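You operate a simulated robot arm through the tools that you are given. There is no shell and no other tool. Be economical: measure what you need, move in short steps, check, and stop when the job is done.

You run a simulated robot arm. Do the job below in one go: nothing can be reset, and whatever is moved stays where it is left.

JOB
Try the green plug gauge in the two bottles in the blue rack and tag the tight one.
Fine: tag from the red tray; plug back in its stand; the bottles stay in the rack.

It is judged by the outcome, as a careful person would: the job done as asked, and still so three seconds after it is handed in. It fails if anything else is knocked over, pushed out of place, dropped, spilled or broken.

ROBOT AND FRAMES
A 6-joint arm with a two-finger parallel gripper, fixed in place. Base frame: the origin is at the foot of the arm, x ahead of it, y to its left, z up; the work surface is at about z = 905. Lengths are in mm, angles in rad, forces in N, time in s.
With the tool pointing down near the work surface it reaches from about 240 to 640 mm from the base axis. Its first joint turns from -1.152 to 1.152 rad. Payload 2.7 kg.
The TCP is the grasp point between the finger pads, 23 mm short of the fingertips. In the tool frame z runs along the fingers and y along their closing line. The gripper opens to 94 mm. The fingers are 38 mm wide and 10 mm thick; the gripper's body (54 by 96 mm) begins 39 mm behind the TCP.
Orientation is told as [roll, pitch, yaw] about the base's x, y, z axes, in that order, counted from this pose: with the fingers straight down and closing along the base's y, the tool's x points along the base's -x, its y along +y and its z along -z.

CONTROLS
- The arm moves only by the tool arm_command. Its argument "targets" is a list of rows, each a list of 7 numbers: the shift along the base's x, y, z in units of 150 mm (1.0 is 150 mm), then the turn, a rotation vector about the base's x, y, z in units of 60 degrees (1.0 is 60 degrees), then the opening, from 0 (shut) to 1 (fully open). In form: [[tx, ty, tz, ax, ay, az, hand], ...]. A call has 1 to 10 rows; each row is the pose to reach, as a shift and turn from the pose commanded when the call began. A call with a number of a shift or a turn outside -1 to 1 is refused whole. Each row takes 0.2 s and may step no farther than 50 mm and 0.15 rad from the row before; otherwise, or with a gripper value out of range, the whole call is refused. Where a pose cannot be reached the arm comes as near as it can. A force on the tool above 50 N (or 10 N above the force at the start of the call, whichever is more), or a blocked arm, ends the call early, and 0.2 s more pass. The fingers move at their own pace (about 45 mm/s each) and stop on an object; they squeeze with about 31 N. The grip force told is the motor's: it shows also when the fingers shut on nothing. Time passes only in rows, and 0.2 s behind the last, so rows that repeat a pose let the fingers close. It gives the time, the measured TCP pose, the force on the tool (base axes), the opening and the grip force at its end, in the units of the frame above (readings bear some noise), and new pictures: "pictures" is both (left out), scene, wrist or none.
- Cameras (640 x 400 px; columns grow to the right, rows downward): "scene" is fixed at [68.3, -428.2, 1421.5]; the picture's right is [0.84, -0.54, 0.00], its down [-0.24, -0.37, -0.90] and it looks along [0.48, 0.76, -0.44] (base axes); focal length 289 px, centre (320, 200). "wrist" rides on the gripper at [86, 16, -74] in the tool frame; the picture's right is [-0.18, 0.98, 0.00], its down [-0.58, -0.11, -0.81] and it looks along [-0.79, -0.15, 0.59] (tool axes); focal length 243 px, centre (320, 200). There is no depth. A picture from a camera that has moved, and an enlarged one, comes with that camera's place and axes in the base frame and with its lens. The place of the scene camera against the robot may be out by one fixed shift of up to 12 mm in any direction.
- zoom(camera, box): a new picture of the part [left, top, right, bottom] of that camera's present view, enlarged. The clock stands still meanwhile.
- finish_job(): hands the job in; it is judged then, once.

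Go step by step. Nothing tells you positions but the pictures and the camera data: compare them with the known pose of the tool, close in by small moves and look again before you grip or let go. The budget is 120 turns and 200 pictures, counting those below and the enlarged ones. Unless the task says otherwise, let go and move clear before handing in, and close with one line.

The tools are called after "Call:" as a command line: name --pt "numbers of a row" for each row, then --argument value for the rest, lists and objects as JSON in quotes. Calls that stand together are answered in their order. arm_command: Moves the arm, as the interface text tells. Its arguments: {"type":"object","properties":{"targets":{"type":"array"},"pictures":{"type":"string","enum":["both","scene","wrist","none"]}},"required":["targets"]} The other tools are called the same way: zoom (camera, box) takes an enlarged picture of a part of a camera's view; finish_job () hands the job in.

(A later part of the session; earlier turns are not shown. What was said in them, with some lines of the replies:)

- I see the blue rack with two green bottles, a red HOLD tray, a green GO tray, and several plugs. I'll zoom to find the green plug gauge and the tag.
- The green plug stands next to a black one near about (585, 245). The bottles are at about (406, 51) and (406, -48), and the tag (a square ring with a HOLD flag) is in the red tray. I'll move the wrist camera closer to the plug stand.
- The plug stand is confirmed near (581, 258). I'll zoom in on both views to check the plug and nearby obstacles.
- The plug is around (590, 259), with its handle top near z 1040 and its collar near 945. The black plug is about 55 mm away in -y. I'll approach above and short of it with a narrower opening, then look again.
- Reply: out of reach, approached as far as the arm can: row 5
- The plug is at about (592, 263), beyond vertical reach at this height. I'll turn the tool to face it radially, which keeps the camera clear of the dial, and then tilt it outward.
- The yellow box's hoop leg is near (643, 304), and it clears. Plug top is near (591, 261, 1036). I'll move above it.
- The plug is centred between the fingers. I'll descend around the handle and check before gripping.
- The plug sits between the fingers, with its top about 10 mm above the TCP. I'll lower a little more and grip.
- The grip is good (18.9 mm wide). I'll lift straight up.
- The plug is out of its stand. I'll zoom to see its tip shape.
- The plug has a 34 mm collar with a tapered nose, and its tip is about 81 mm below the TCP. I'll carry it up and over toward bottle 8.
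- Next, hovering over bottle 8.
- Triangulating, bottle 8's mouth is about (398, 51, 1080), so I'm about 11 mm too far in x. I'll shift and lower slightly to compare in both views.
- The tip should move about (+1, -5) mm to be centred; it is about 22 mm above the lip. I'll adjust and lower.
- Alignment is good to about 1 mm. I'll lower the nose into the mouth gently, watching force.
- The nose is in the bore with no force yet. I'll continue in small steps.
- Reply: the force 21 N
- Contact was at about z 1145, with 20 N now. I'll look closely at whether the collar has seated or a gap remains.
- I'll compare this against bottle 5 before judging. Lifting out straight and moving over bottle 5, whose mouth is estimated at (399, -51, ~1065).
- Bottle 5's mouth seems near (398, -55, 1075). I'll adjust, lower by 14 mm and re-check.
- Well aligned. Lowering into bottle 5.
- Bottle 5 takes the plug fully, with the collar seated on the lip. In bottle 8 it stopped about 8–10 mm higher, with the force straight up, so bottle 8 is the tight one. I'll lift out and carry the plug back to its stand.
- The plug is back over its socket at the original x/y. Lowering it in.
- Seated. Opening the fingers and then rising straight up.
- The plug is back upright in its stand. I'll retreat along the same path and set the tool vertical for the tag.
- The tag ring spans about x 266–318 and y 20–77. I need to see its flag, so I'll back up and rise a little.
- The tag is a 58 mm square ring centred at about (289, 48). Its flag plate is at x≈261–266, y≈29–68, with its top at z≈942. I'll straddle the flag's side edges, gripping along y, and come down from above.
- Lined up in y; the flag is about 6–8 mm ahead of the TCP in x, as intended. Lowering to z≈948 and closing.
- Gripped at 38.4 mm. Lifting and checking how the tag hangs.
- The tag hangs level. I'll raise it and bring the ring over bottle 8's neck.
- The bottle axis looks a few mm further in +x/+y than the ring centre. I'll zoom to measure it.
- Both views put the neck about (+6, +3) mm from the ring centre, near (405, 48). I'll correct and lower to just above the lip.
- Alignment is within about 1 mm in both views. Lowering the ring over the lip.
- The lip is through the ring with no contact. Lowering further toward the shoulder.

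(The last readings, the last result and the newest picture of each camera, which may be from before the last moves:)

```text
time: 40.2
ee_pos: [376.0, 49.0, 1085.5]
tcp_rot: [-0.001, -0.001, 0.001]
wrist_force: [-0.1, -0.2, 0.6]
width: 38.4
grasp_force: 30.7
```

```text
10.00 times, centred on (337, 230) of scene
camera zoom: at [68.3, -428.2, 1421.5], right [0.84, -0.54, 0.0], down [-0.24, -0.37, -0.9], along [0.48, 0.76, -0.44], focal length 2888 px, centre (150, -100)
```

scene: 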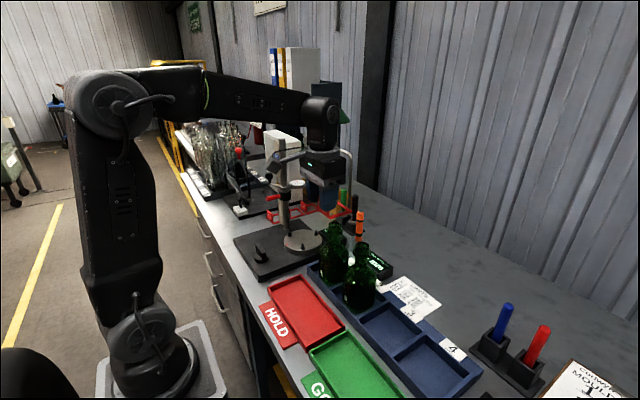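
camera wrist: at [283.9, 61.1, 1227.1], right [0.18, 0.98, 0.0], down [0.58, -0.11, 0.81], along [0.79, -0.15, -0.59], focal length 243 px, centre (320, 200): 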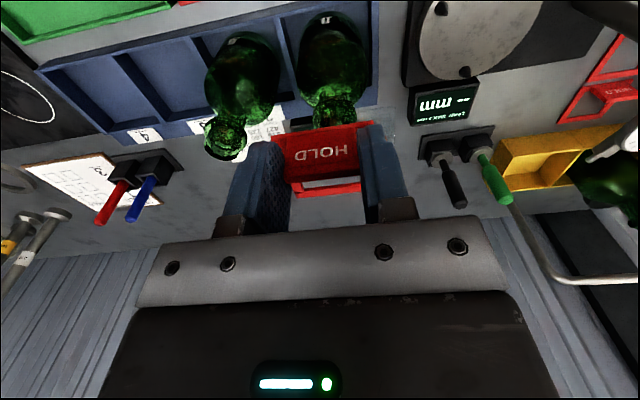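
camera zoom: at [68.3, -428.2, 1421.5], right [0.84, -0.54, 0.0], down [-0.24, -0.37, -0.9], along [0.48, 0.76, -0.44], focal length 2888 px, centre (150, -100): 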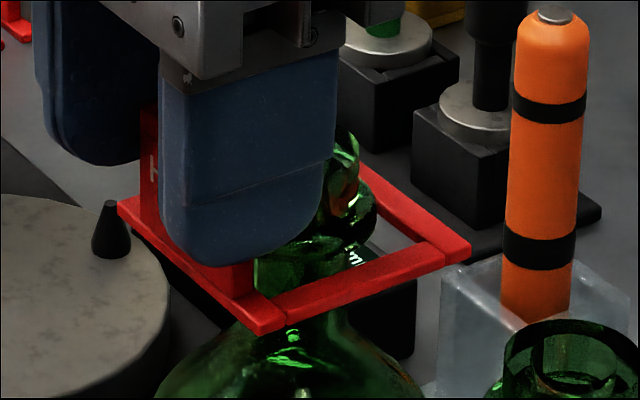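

Call:
arm_command --pt "0 0 -0.03 0 0 0 0.2" --pt "0 0 -0.06 0 0 0 0.2" --pt "0 0 -0.09 0 0 0 0.2" --pt "0 0 -0.12 0 0 0 0.2" --pictures "none"

Call:
zoom --camera "scene" --box '[305, 215, 369, 255]'

```text
time: 41.2
ee_pos: [376.0, 48.9, 1067.5]
tcp_rot: [-0.001, -0.001, 0.0]
wrist_force: [-0.1, 0.1, 0.2]
width: 38.6
grasp_force: 31.0
```

```text
10.00 times, centred on (337, 235) of scene
camera zoom: at [68.3, -428.2, 1421.5], right [0.84, -0.54, 0.0], down [-0.24, -0.37, -0.9], along [0.48, 0.76, -0.44], focal length 2888 px, centre (150, -150)
```

zoom: 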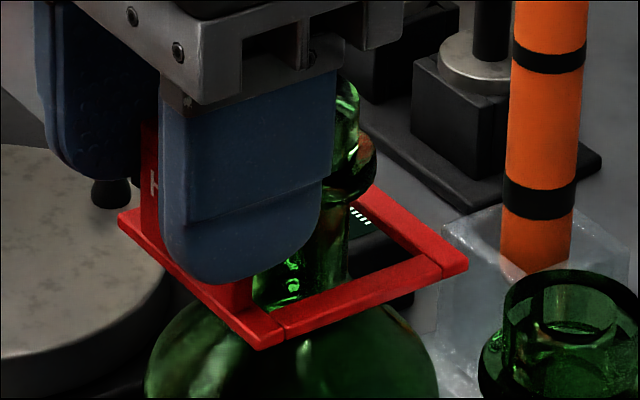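

Call:
arm_command --pt "0 0 -0.015 0 0 0 0.2" --pt "0 0 -0.03 0 0 0 0.2" --pt "0 0 -0.045 0 0 0 0.2" --pictures "none"

Call:
zoom --camera "scene" --box '[305, 215, 369, 255]'

```text
time: 42.0
ee_pos: [375.3, 47.7, 1060.4]
tcp_rot: [0.0, 0.0, 0.002]
wrist_force: [0.5, 0.5, -0.3]
width: 38.6
grasp_force: 31.3
```

```text
10.00 times, centred on (337, 235) of scene
camera zoom: at [68.3, -428.2, 1421.5], right [0.84, -0.54, 0.0], down [-0.24, -0.37, -0.9], along [0.48, 0.76, -0.44], focal length 2888 px, centre (150, -150)
```

zoom: 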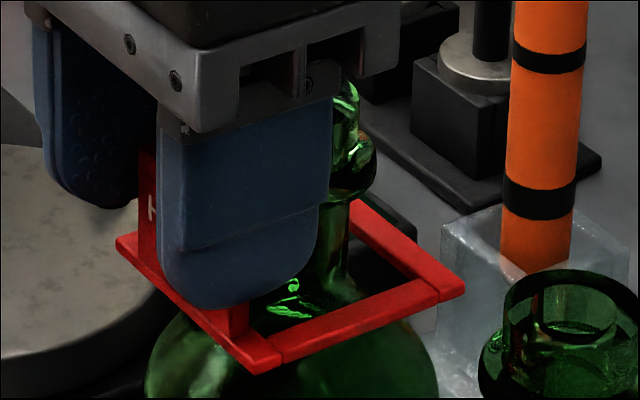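

Call:
arm_command --pt "0 0 -0.01 0 0 0 0.2" --pt "0 0 -0.02 0 0 0 0.2" --pt "0 0 -0.03 0 0 0 0.2" --pictures "none"

Call:
zoom --camera "scene" --box '[305, 215, 369, 255]'

Call:
zoom --camera "wrist" --box '[240, 90, 400, 190]'

```text
time: 42.8
ee_pos: [376.3, 48.6, 1056.7]
tcp_rot: [-0.001, -0.001, 0.001]
wrist_force: [-0.2, 1.2, -1.0]
width: 38.5
grasp_force: 30.8
```

```text
10.00 times, centred on (337, 235) of scene
camera zoom: at [68.3, -428.2, 1421.5], right [0.84, -0.54, 0.0], down [-0.24, -0.37, -0.9], along [0.48, 0.76, -0.44], focal length 2888 px, centre (150, -150)
```

zoom: 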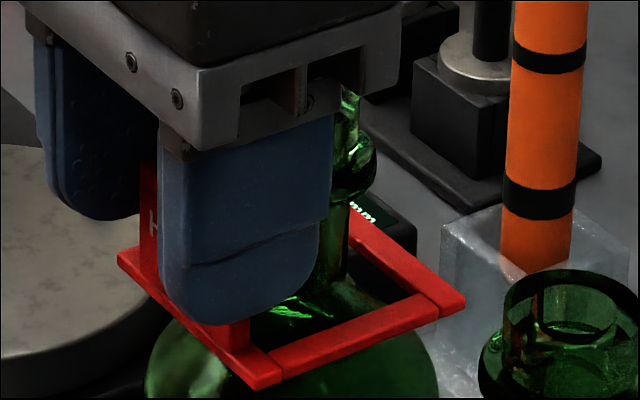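

```text
4.00 times, centred on (320, 140) of wrist
camera zoom: at [289.9, 64.9, 1131.6], right [0.18, 0.98, 0.0], down [0.58, -0.11, 0.81], along [0.79, -0.15, -0.59], focal length 970 px, centre (320, 440)
```

zoom: 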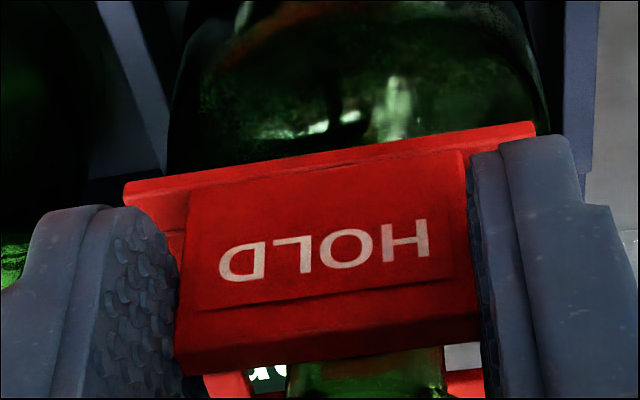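

Call:
arm_command --pt "0 0 -0.01 0 0 0 0.2" --pt "0 0 -0.02 0 0 0 0.2" --pictures "none"

Call:
arm_command --pt "0 0 -0.007 0 0 0 0.2" --pt "0 0 -0.014 0 0 0 0.2" --pictures "none"

Call:
zoom --camera "scene" --box '[305, 215, 369, 255]'

```text
time: 43.4
ee_pos: [376.7, 48.1, 1053.2]
tcp_rot: [-0.001, 0.0, 0.001]
wrist_force: [0.3, 0.7, -0.4]
width: 38.3
grasp_force: 30.6
```

```text
time: 44.0
ee_pos: [375.4, 48.8, 1051.6]
tcp_rot: [0.0, 0.002, 0.001]
wrist_force: [-0.4, -0.4, -1.1]
width: 38.4
grasp_force: 30.5
```

```text
10.00 times, centred on (337, 235) of scene
camera zoom: at [68.3, -428.2, 1421.5], right [0.84, -0.54, 0.0], down [-0.24, -0.37, -0.9], along [0.48, 0.76, -0.44], focal length 2888 px, centre (150, -150)
```

zoom: 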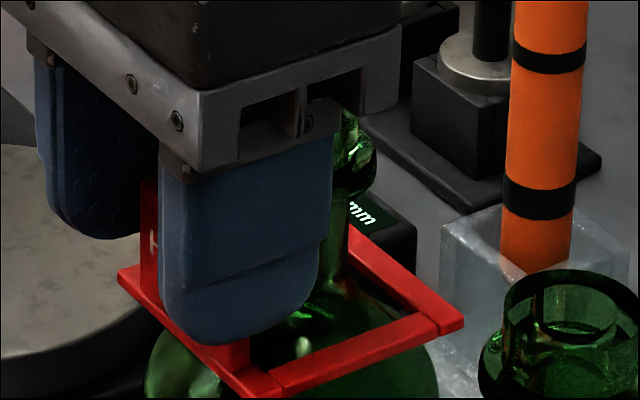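

Call:
arm_command --pt "0 0 -0.01 0 0 0 0.2" --pt "0 0 -0.02 0 0 0 0.2" --pictures "none"

Call:
arm_command --pt "0 0 -0.007 0 0 0 0.2" --pt "0 0 -0.014 0 0 0 0.2" --pictures "none"

Call:
zoom --camera "scene" --box '[305, 215, 369, 255]'

```text
time: 44.6
ee_pos: [376.0, 48.5, 1049.1]
tcp_rot: [0.001, -0.002, 0.003]
wrist_force: [1.6, 0.4, 2.8]
width: 38.4
grasp_force: 31.1
```

```text
time: 45.2
ee_pos: [376.9, 49.1, 1048.6]
tcp_rot: [0.001, -0.006, 0.002]
wrist_force: [4.5, 2.7, 11.8]
width: 38.7
grasp_force: 30.8
```

```text
10.00 times, centred on (337, 235) of scene
camera zoom: at [68.3, -428.2, 1421.5], right [0.84, -0.54, 0.0], down [-0.24, -0.37, -0.9], along [0.48, 0.76, -0.44], focal length 2888 px, centre (150, -150)
```

zoom: 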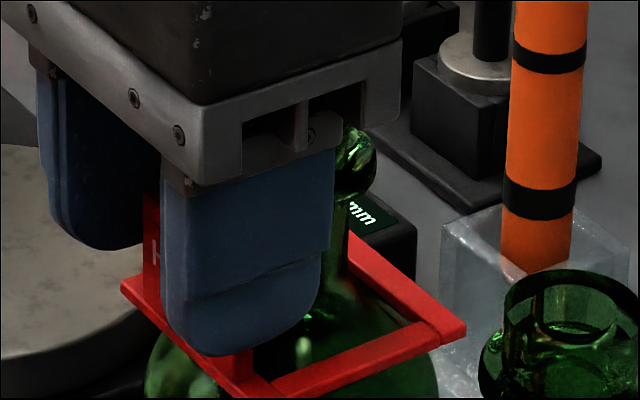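

Contact made at about 12 N with a small sideways push. I'll ease off and recentre by about 1 mm, then look before releasing.

Call:
arm_command --pt "0.006 0.004 0.012 0 0 0 0.2" --pt "0.006 0.004 0.012 0 0 0 0.2" --pictures "wrist"

Call:
zoom --camera "wrist" --box '[260, 120, 388, 200]'

```text
time: 45.8
ee_pos: [376.4, 50.1, 1048.2]
tcp_rot: [0.001, 0.0, -0.001]
wrist_force: [4.4, 0.0, 6.2]
width: 38.7
grasp_force: 31.1
camera wrist: at [290.8, 65.7, 1122.9], right [0.18, 0.98, 0.0], down [0.58, -0.11, 0.81], along [0.79, -0.15, -0.59], focal length 243 px, centre (320, 200)
```

wrist: 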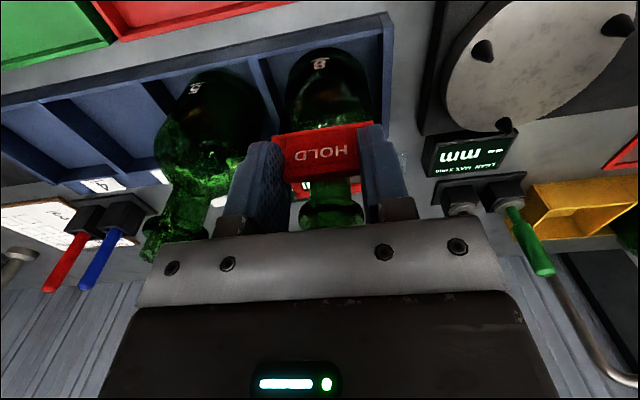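

```text
5.00 times, centred on (324, 160) of wrist
camera zoom: at [290.8, 65.7, 1122.9], right [0.18, 0.98, 0.0], down [0.58, -0.11, 0.81], along [0.79, -0.15, -0.59], focal length 1213 px, centre (300, 400)
```

zoom: 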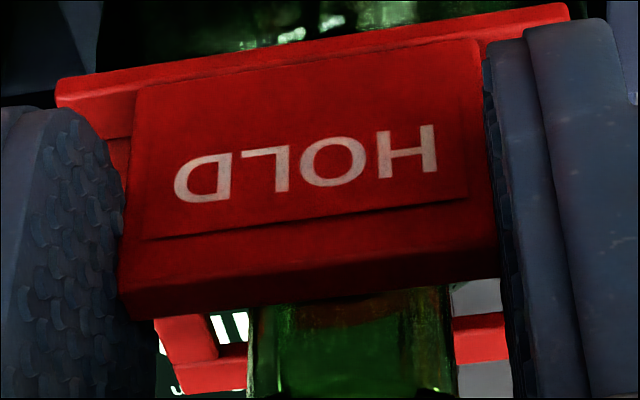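

Contact load is light. I'll open the fingers slowly in place.

Call:
arm_command --pt "0 0 0 0 0 0 0.45" --pt "0 0 0 0 0 0 0.5" --pt "0 0 0 0 0 0 0.55" --pictures "wrist"

Call:
zoom --camera "scene" --box '[305, 215, 369, 255]'

Call:
zoom --camera "wrist" --box '[260, 120, 388, 200]'

```text
time: 46.6
ee_pos: [376.7, 49.7, 1048.4]
tcp_rot: [0.001, 0.002, 0.0]
wrist_force: [-0.7, 0.0, 0.3]
width: 51.8
grasp_force: 0.1
camera wrist: at [290.7, 65.7, 1123.0], right [0.18, 0.98, 0.0], down [0.58, -0.11, 0.81], along [0.79, -0.15, -0.59], focal length 243 px, centre (320, 200)
```

wrist: 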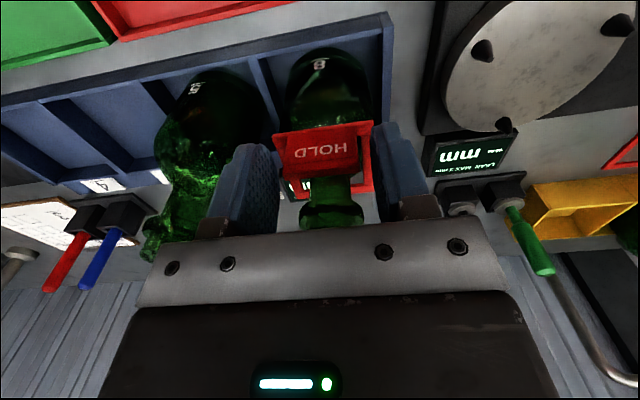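

```text
10.00 times, centred on (337, 235) of scene
camera zoom: at [68.3, -428.2, 1421.5], right [0.84, -0.54, 0.0], down [-0.24, -0.37, -0.9], along [0.48, 0.76, -0.44], focal length 2888 px, centre (150, -150)
```

zoom: 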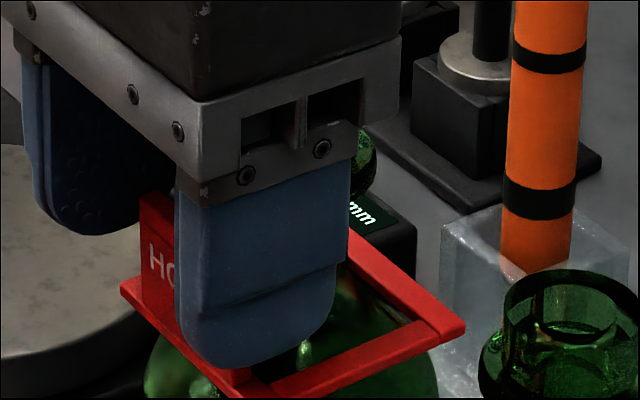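

```text
5.00 times, centred on (324, 160) of wrist
camera zoom: at [290.7, 65.7, 1123.0], right [0.18, 0.98, 0.0], down [0.58, -0.11, 0.81], along [0.79, -0.15, -0.59], focal length 1213 px, centre (300, 400)
```

zoom: 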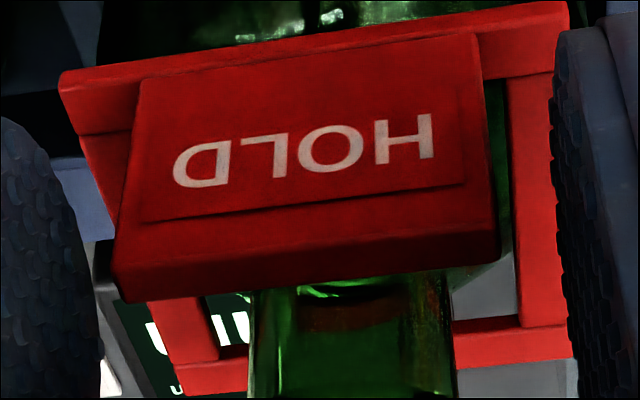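

The tag rests on bottle 8's shoulder around the neck. Rising straight up, then moving back clear.

Call:
arm_command --pt "0 0 0.03 0 0 0 0.6" --pt "0 0 0.15 0 0 0 0.6" --pt "0 0 0.4 0 0 0 0.6" --pt "0 0 0.7 0 0 0 0.6" --pt "-0.2 0 0.95 0 0 0 0.6" --pt "-0.5 0 1.0 0 0 0 0.6"

Call:
zoom --camera "scene" --box '[290, 200, 418, 280]'

Call:
zoom --camera "wrist" --box '[240, 40, 400, 140]'

```text
time: 48.0
ee_pos: [301.4, 48.7, 1198.5]
tcp_rot: [-0.002, 0.0, 0.0]
wrist_force: [-0.1, 0.7, -0.6]
width: 56.2
grasp_force: 0.0
camera wrist: at [215.7, 65.4, 1272.8], right [0.18, 0.98, 0.0], down [0.58, -0.11, 0.81], along [0.79, -0.15, -0.59], focal length 243 px, centre (320, 200)
```

scene: 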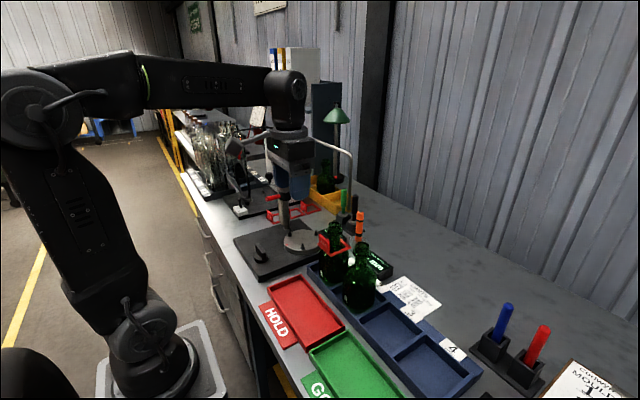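
wrist: 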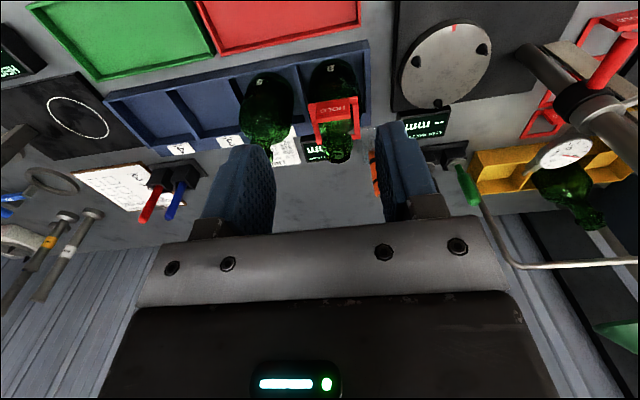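

```text
5.00 times, centred on (354, 240) of scene
camera zoom: at [68.4, -428.2, 1421.5], right [0.84, -0.54, 0.0], down [-0.24, -0.37, -0.9], along [0.48, 0.76, -0.44], focal length 1444 px, centre (150, 0)
```

zoom: 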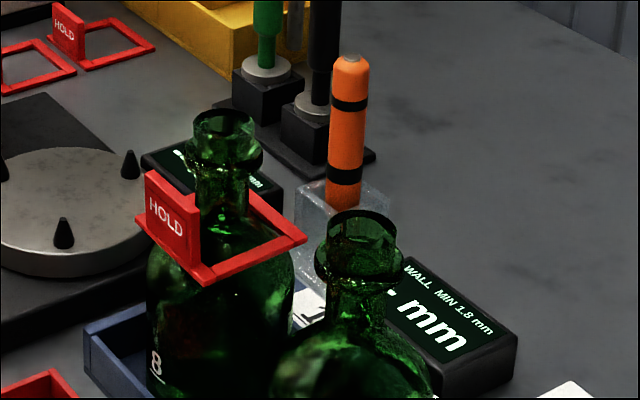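

```text
4.00 times, centred on (320, 90) of wrist
camera zoom: at [215.7, 65.4, 1272.8], right [0.18, 0.98, 0.0], down [0.58, -0.11, 0.81], along [0.79, -0.15, -0.59], focal length 970 px, centre (320, 640)
```

zoom: 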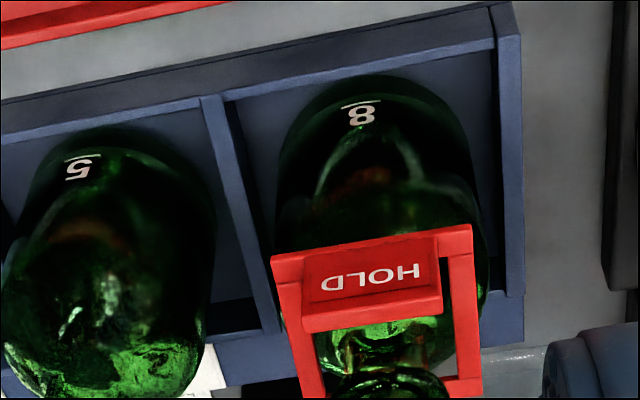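

The HOLD tag sits around bottle 8's neck, both bottles are upright in the rack, and the green plug is in its stand. The gripper is clear, so I'm handing in.

Call:
finish_job

```text
The job is handed in.
```

Bottle 8 is the tight one: the plug stopped about 9 mm higher there than in bottle 5, where the collar seated on the lip. The HOLD tag from the red tray is on bottle 8's neck, the green plug is back in its stand, and both bottles are still in the rack.
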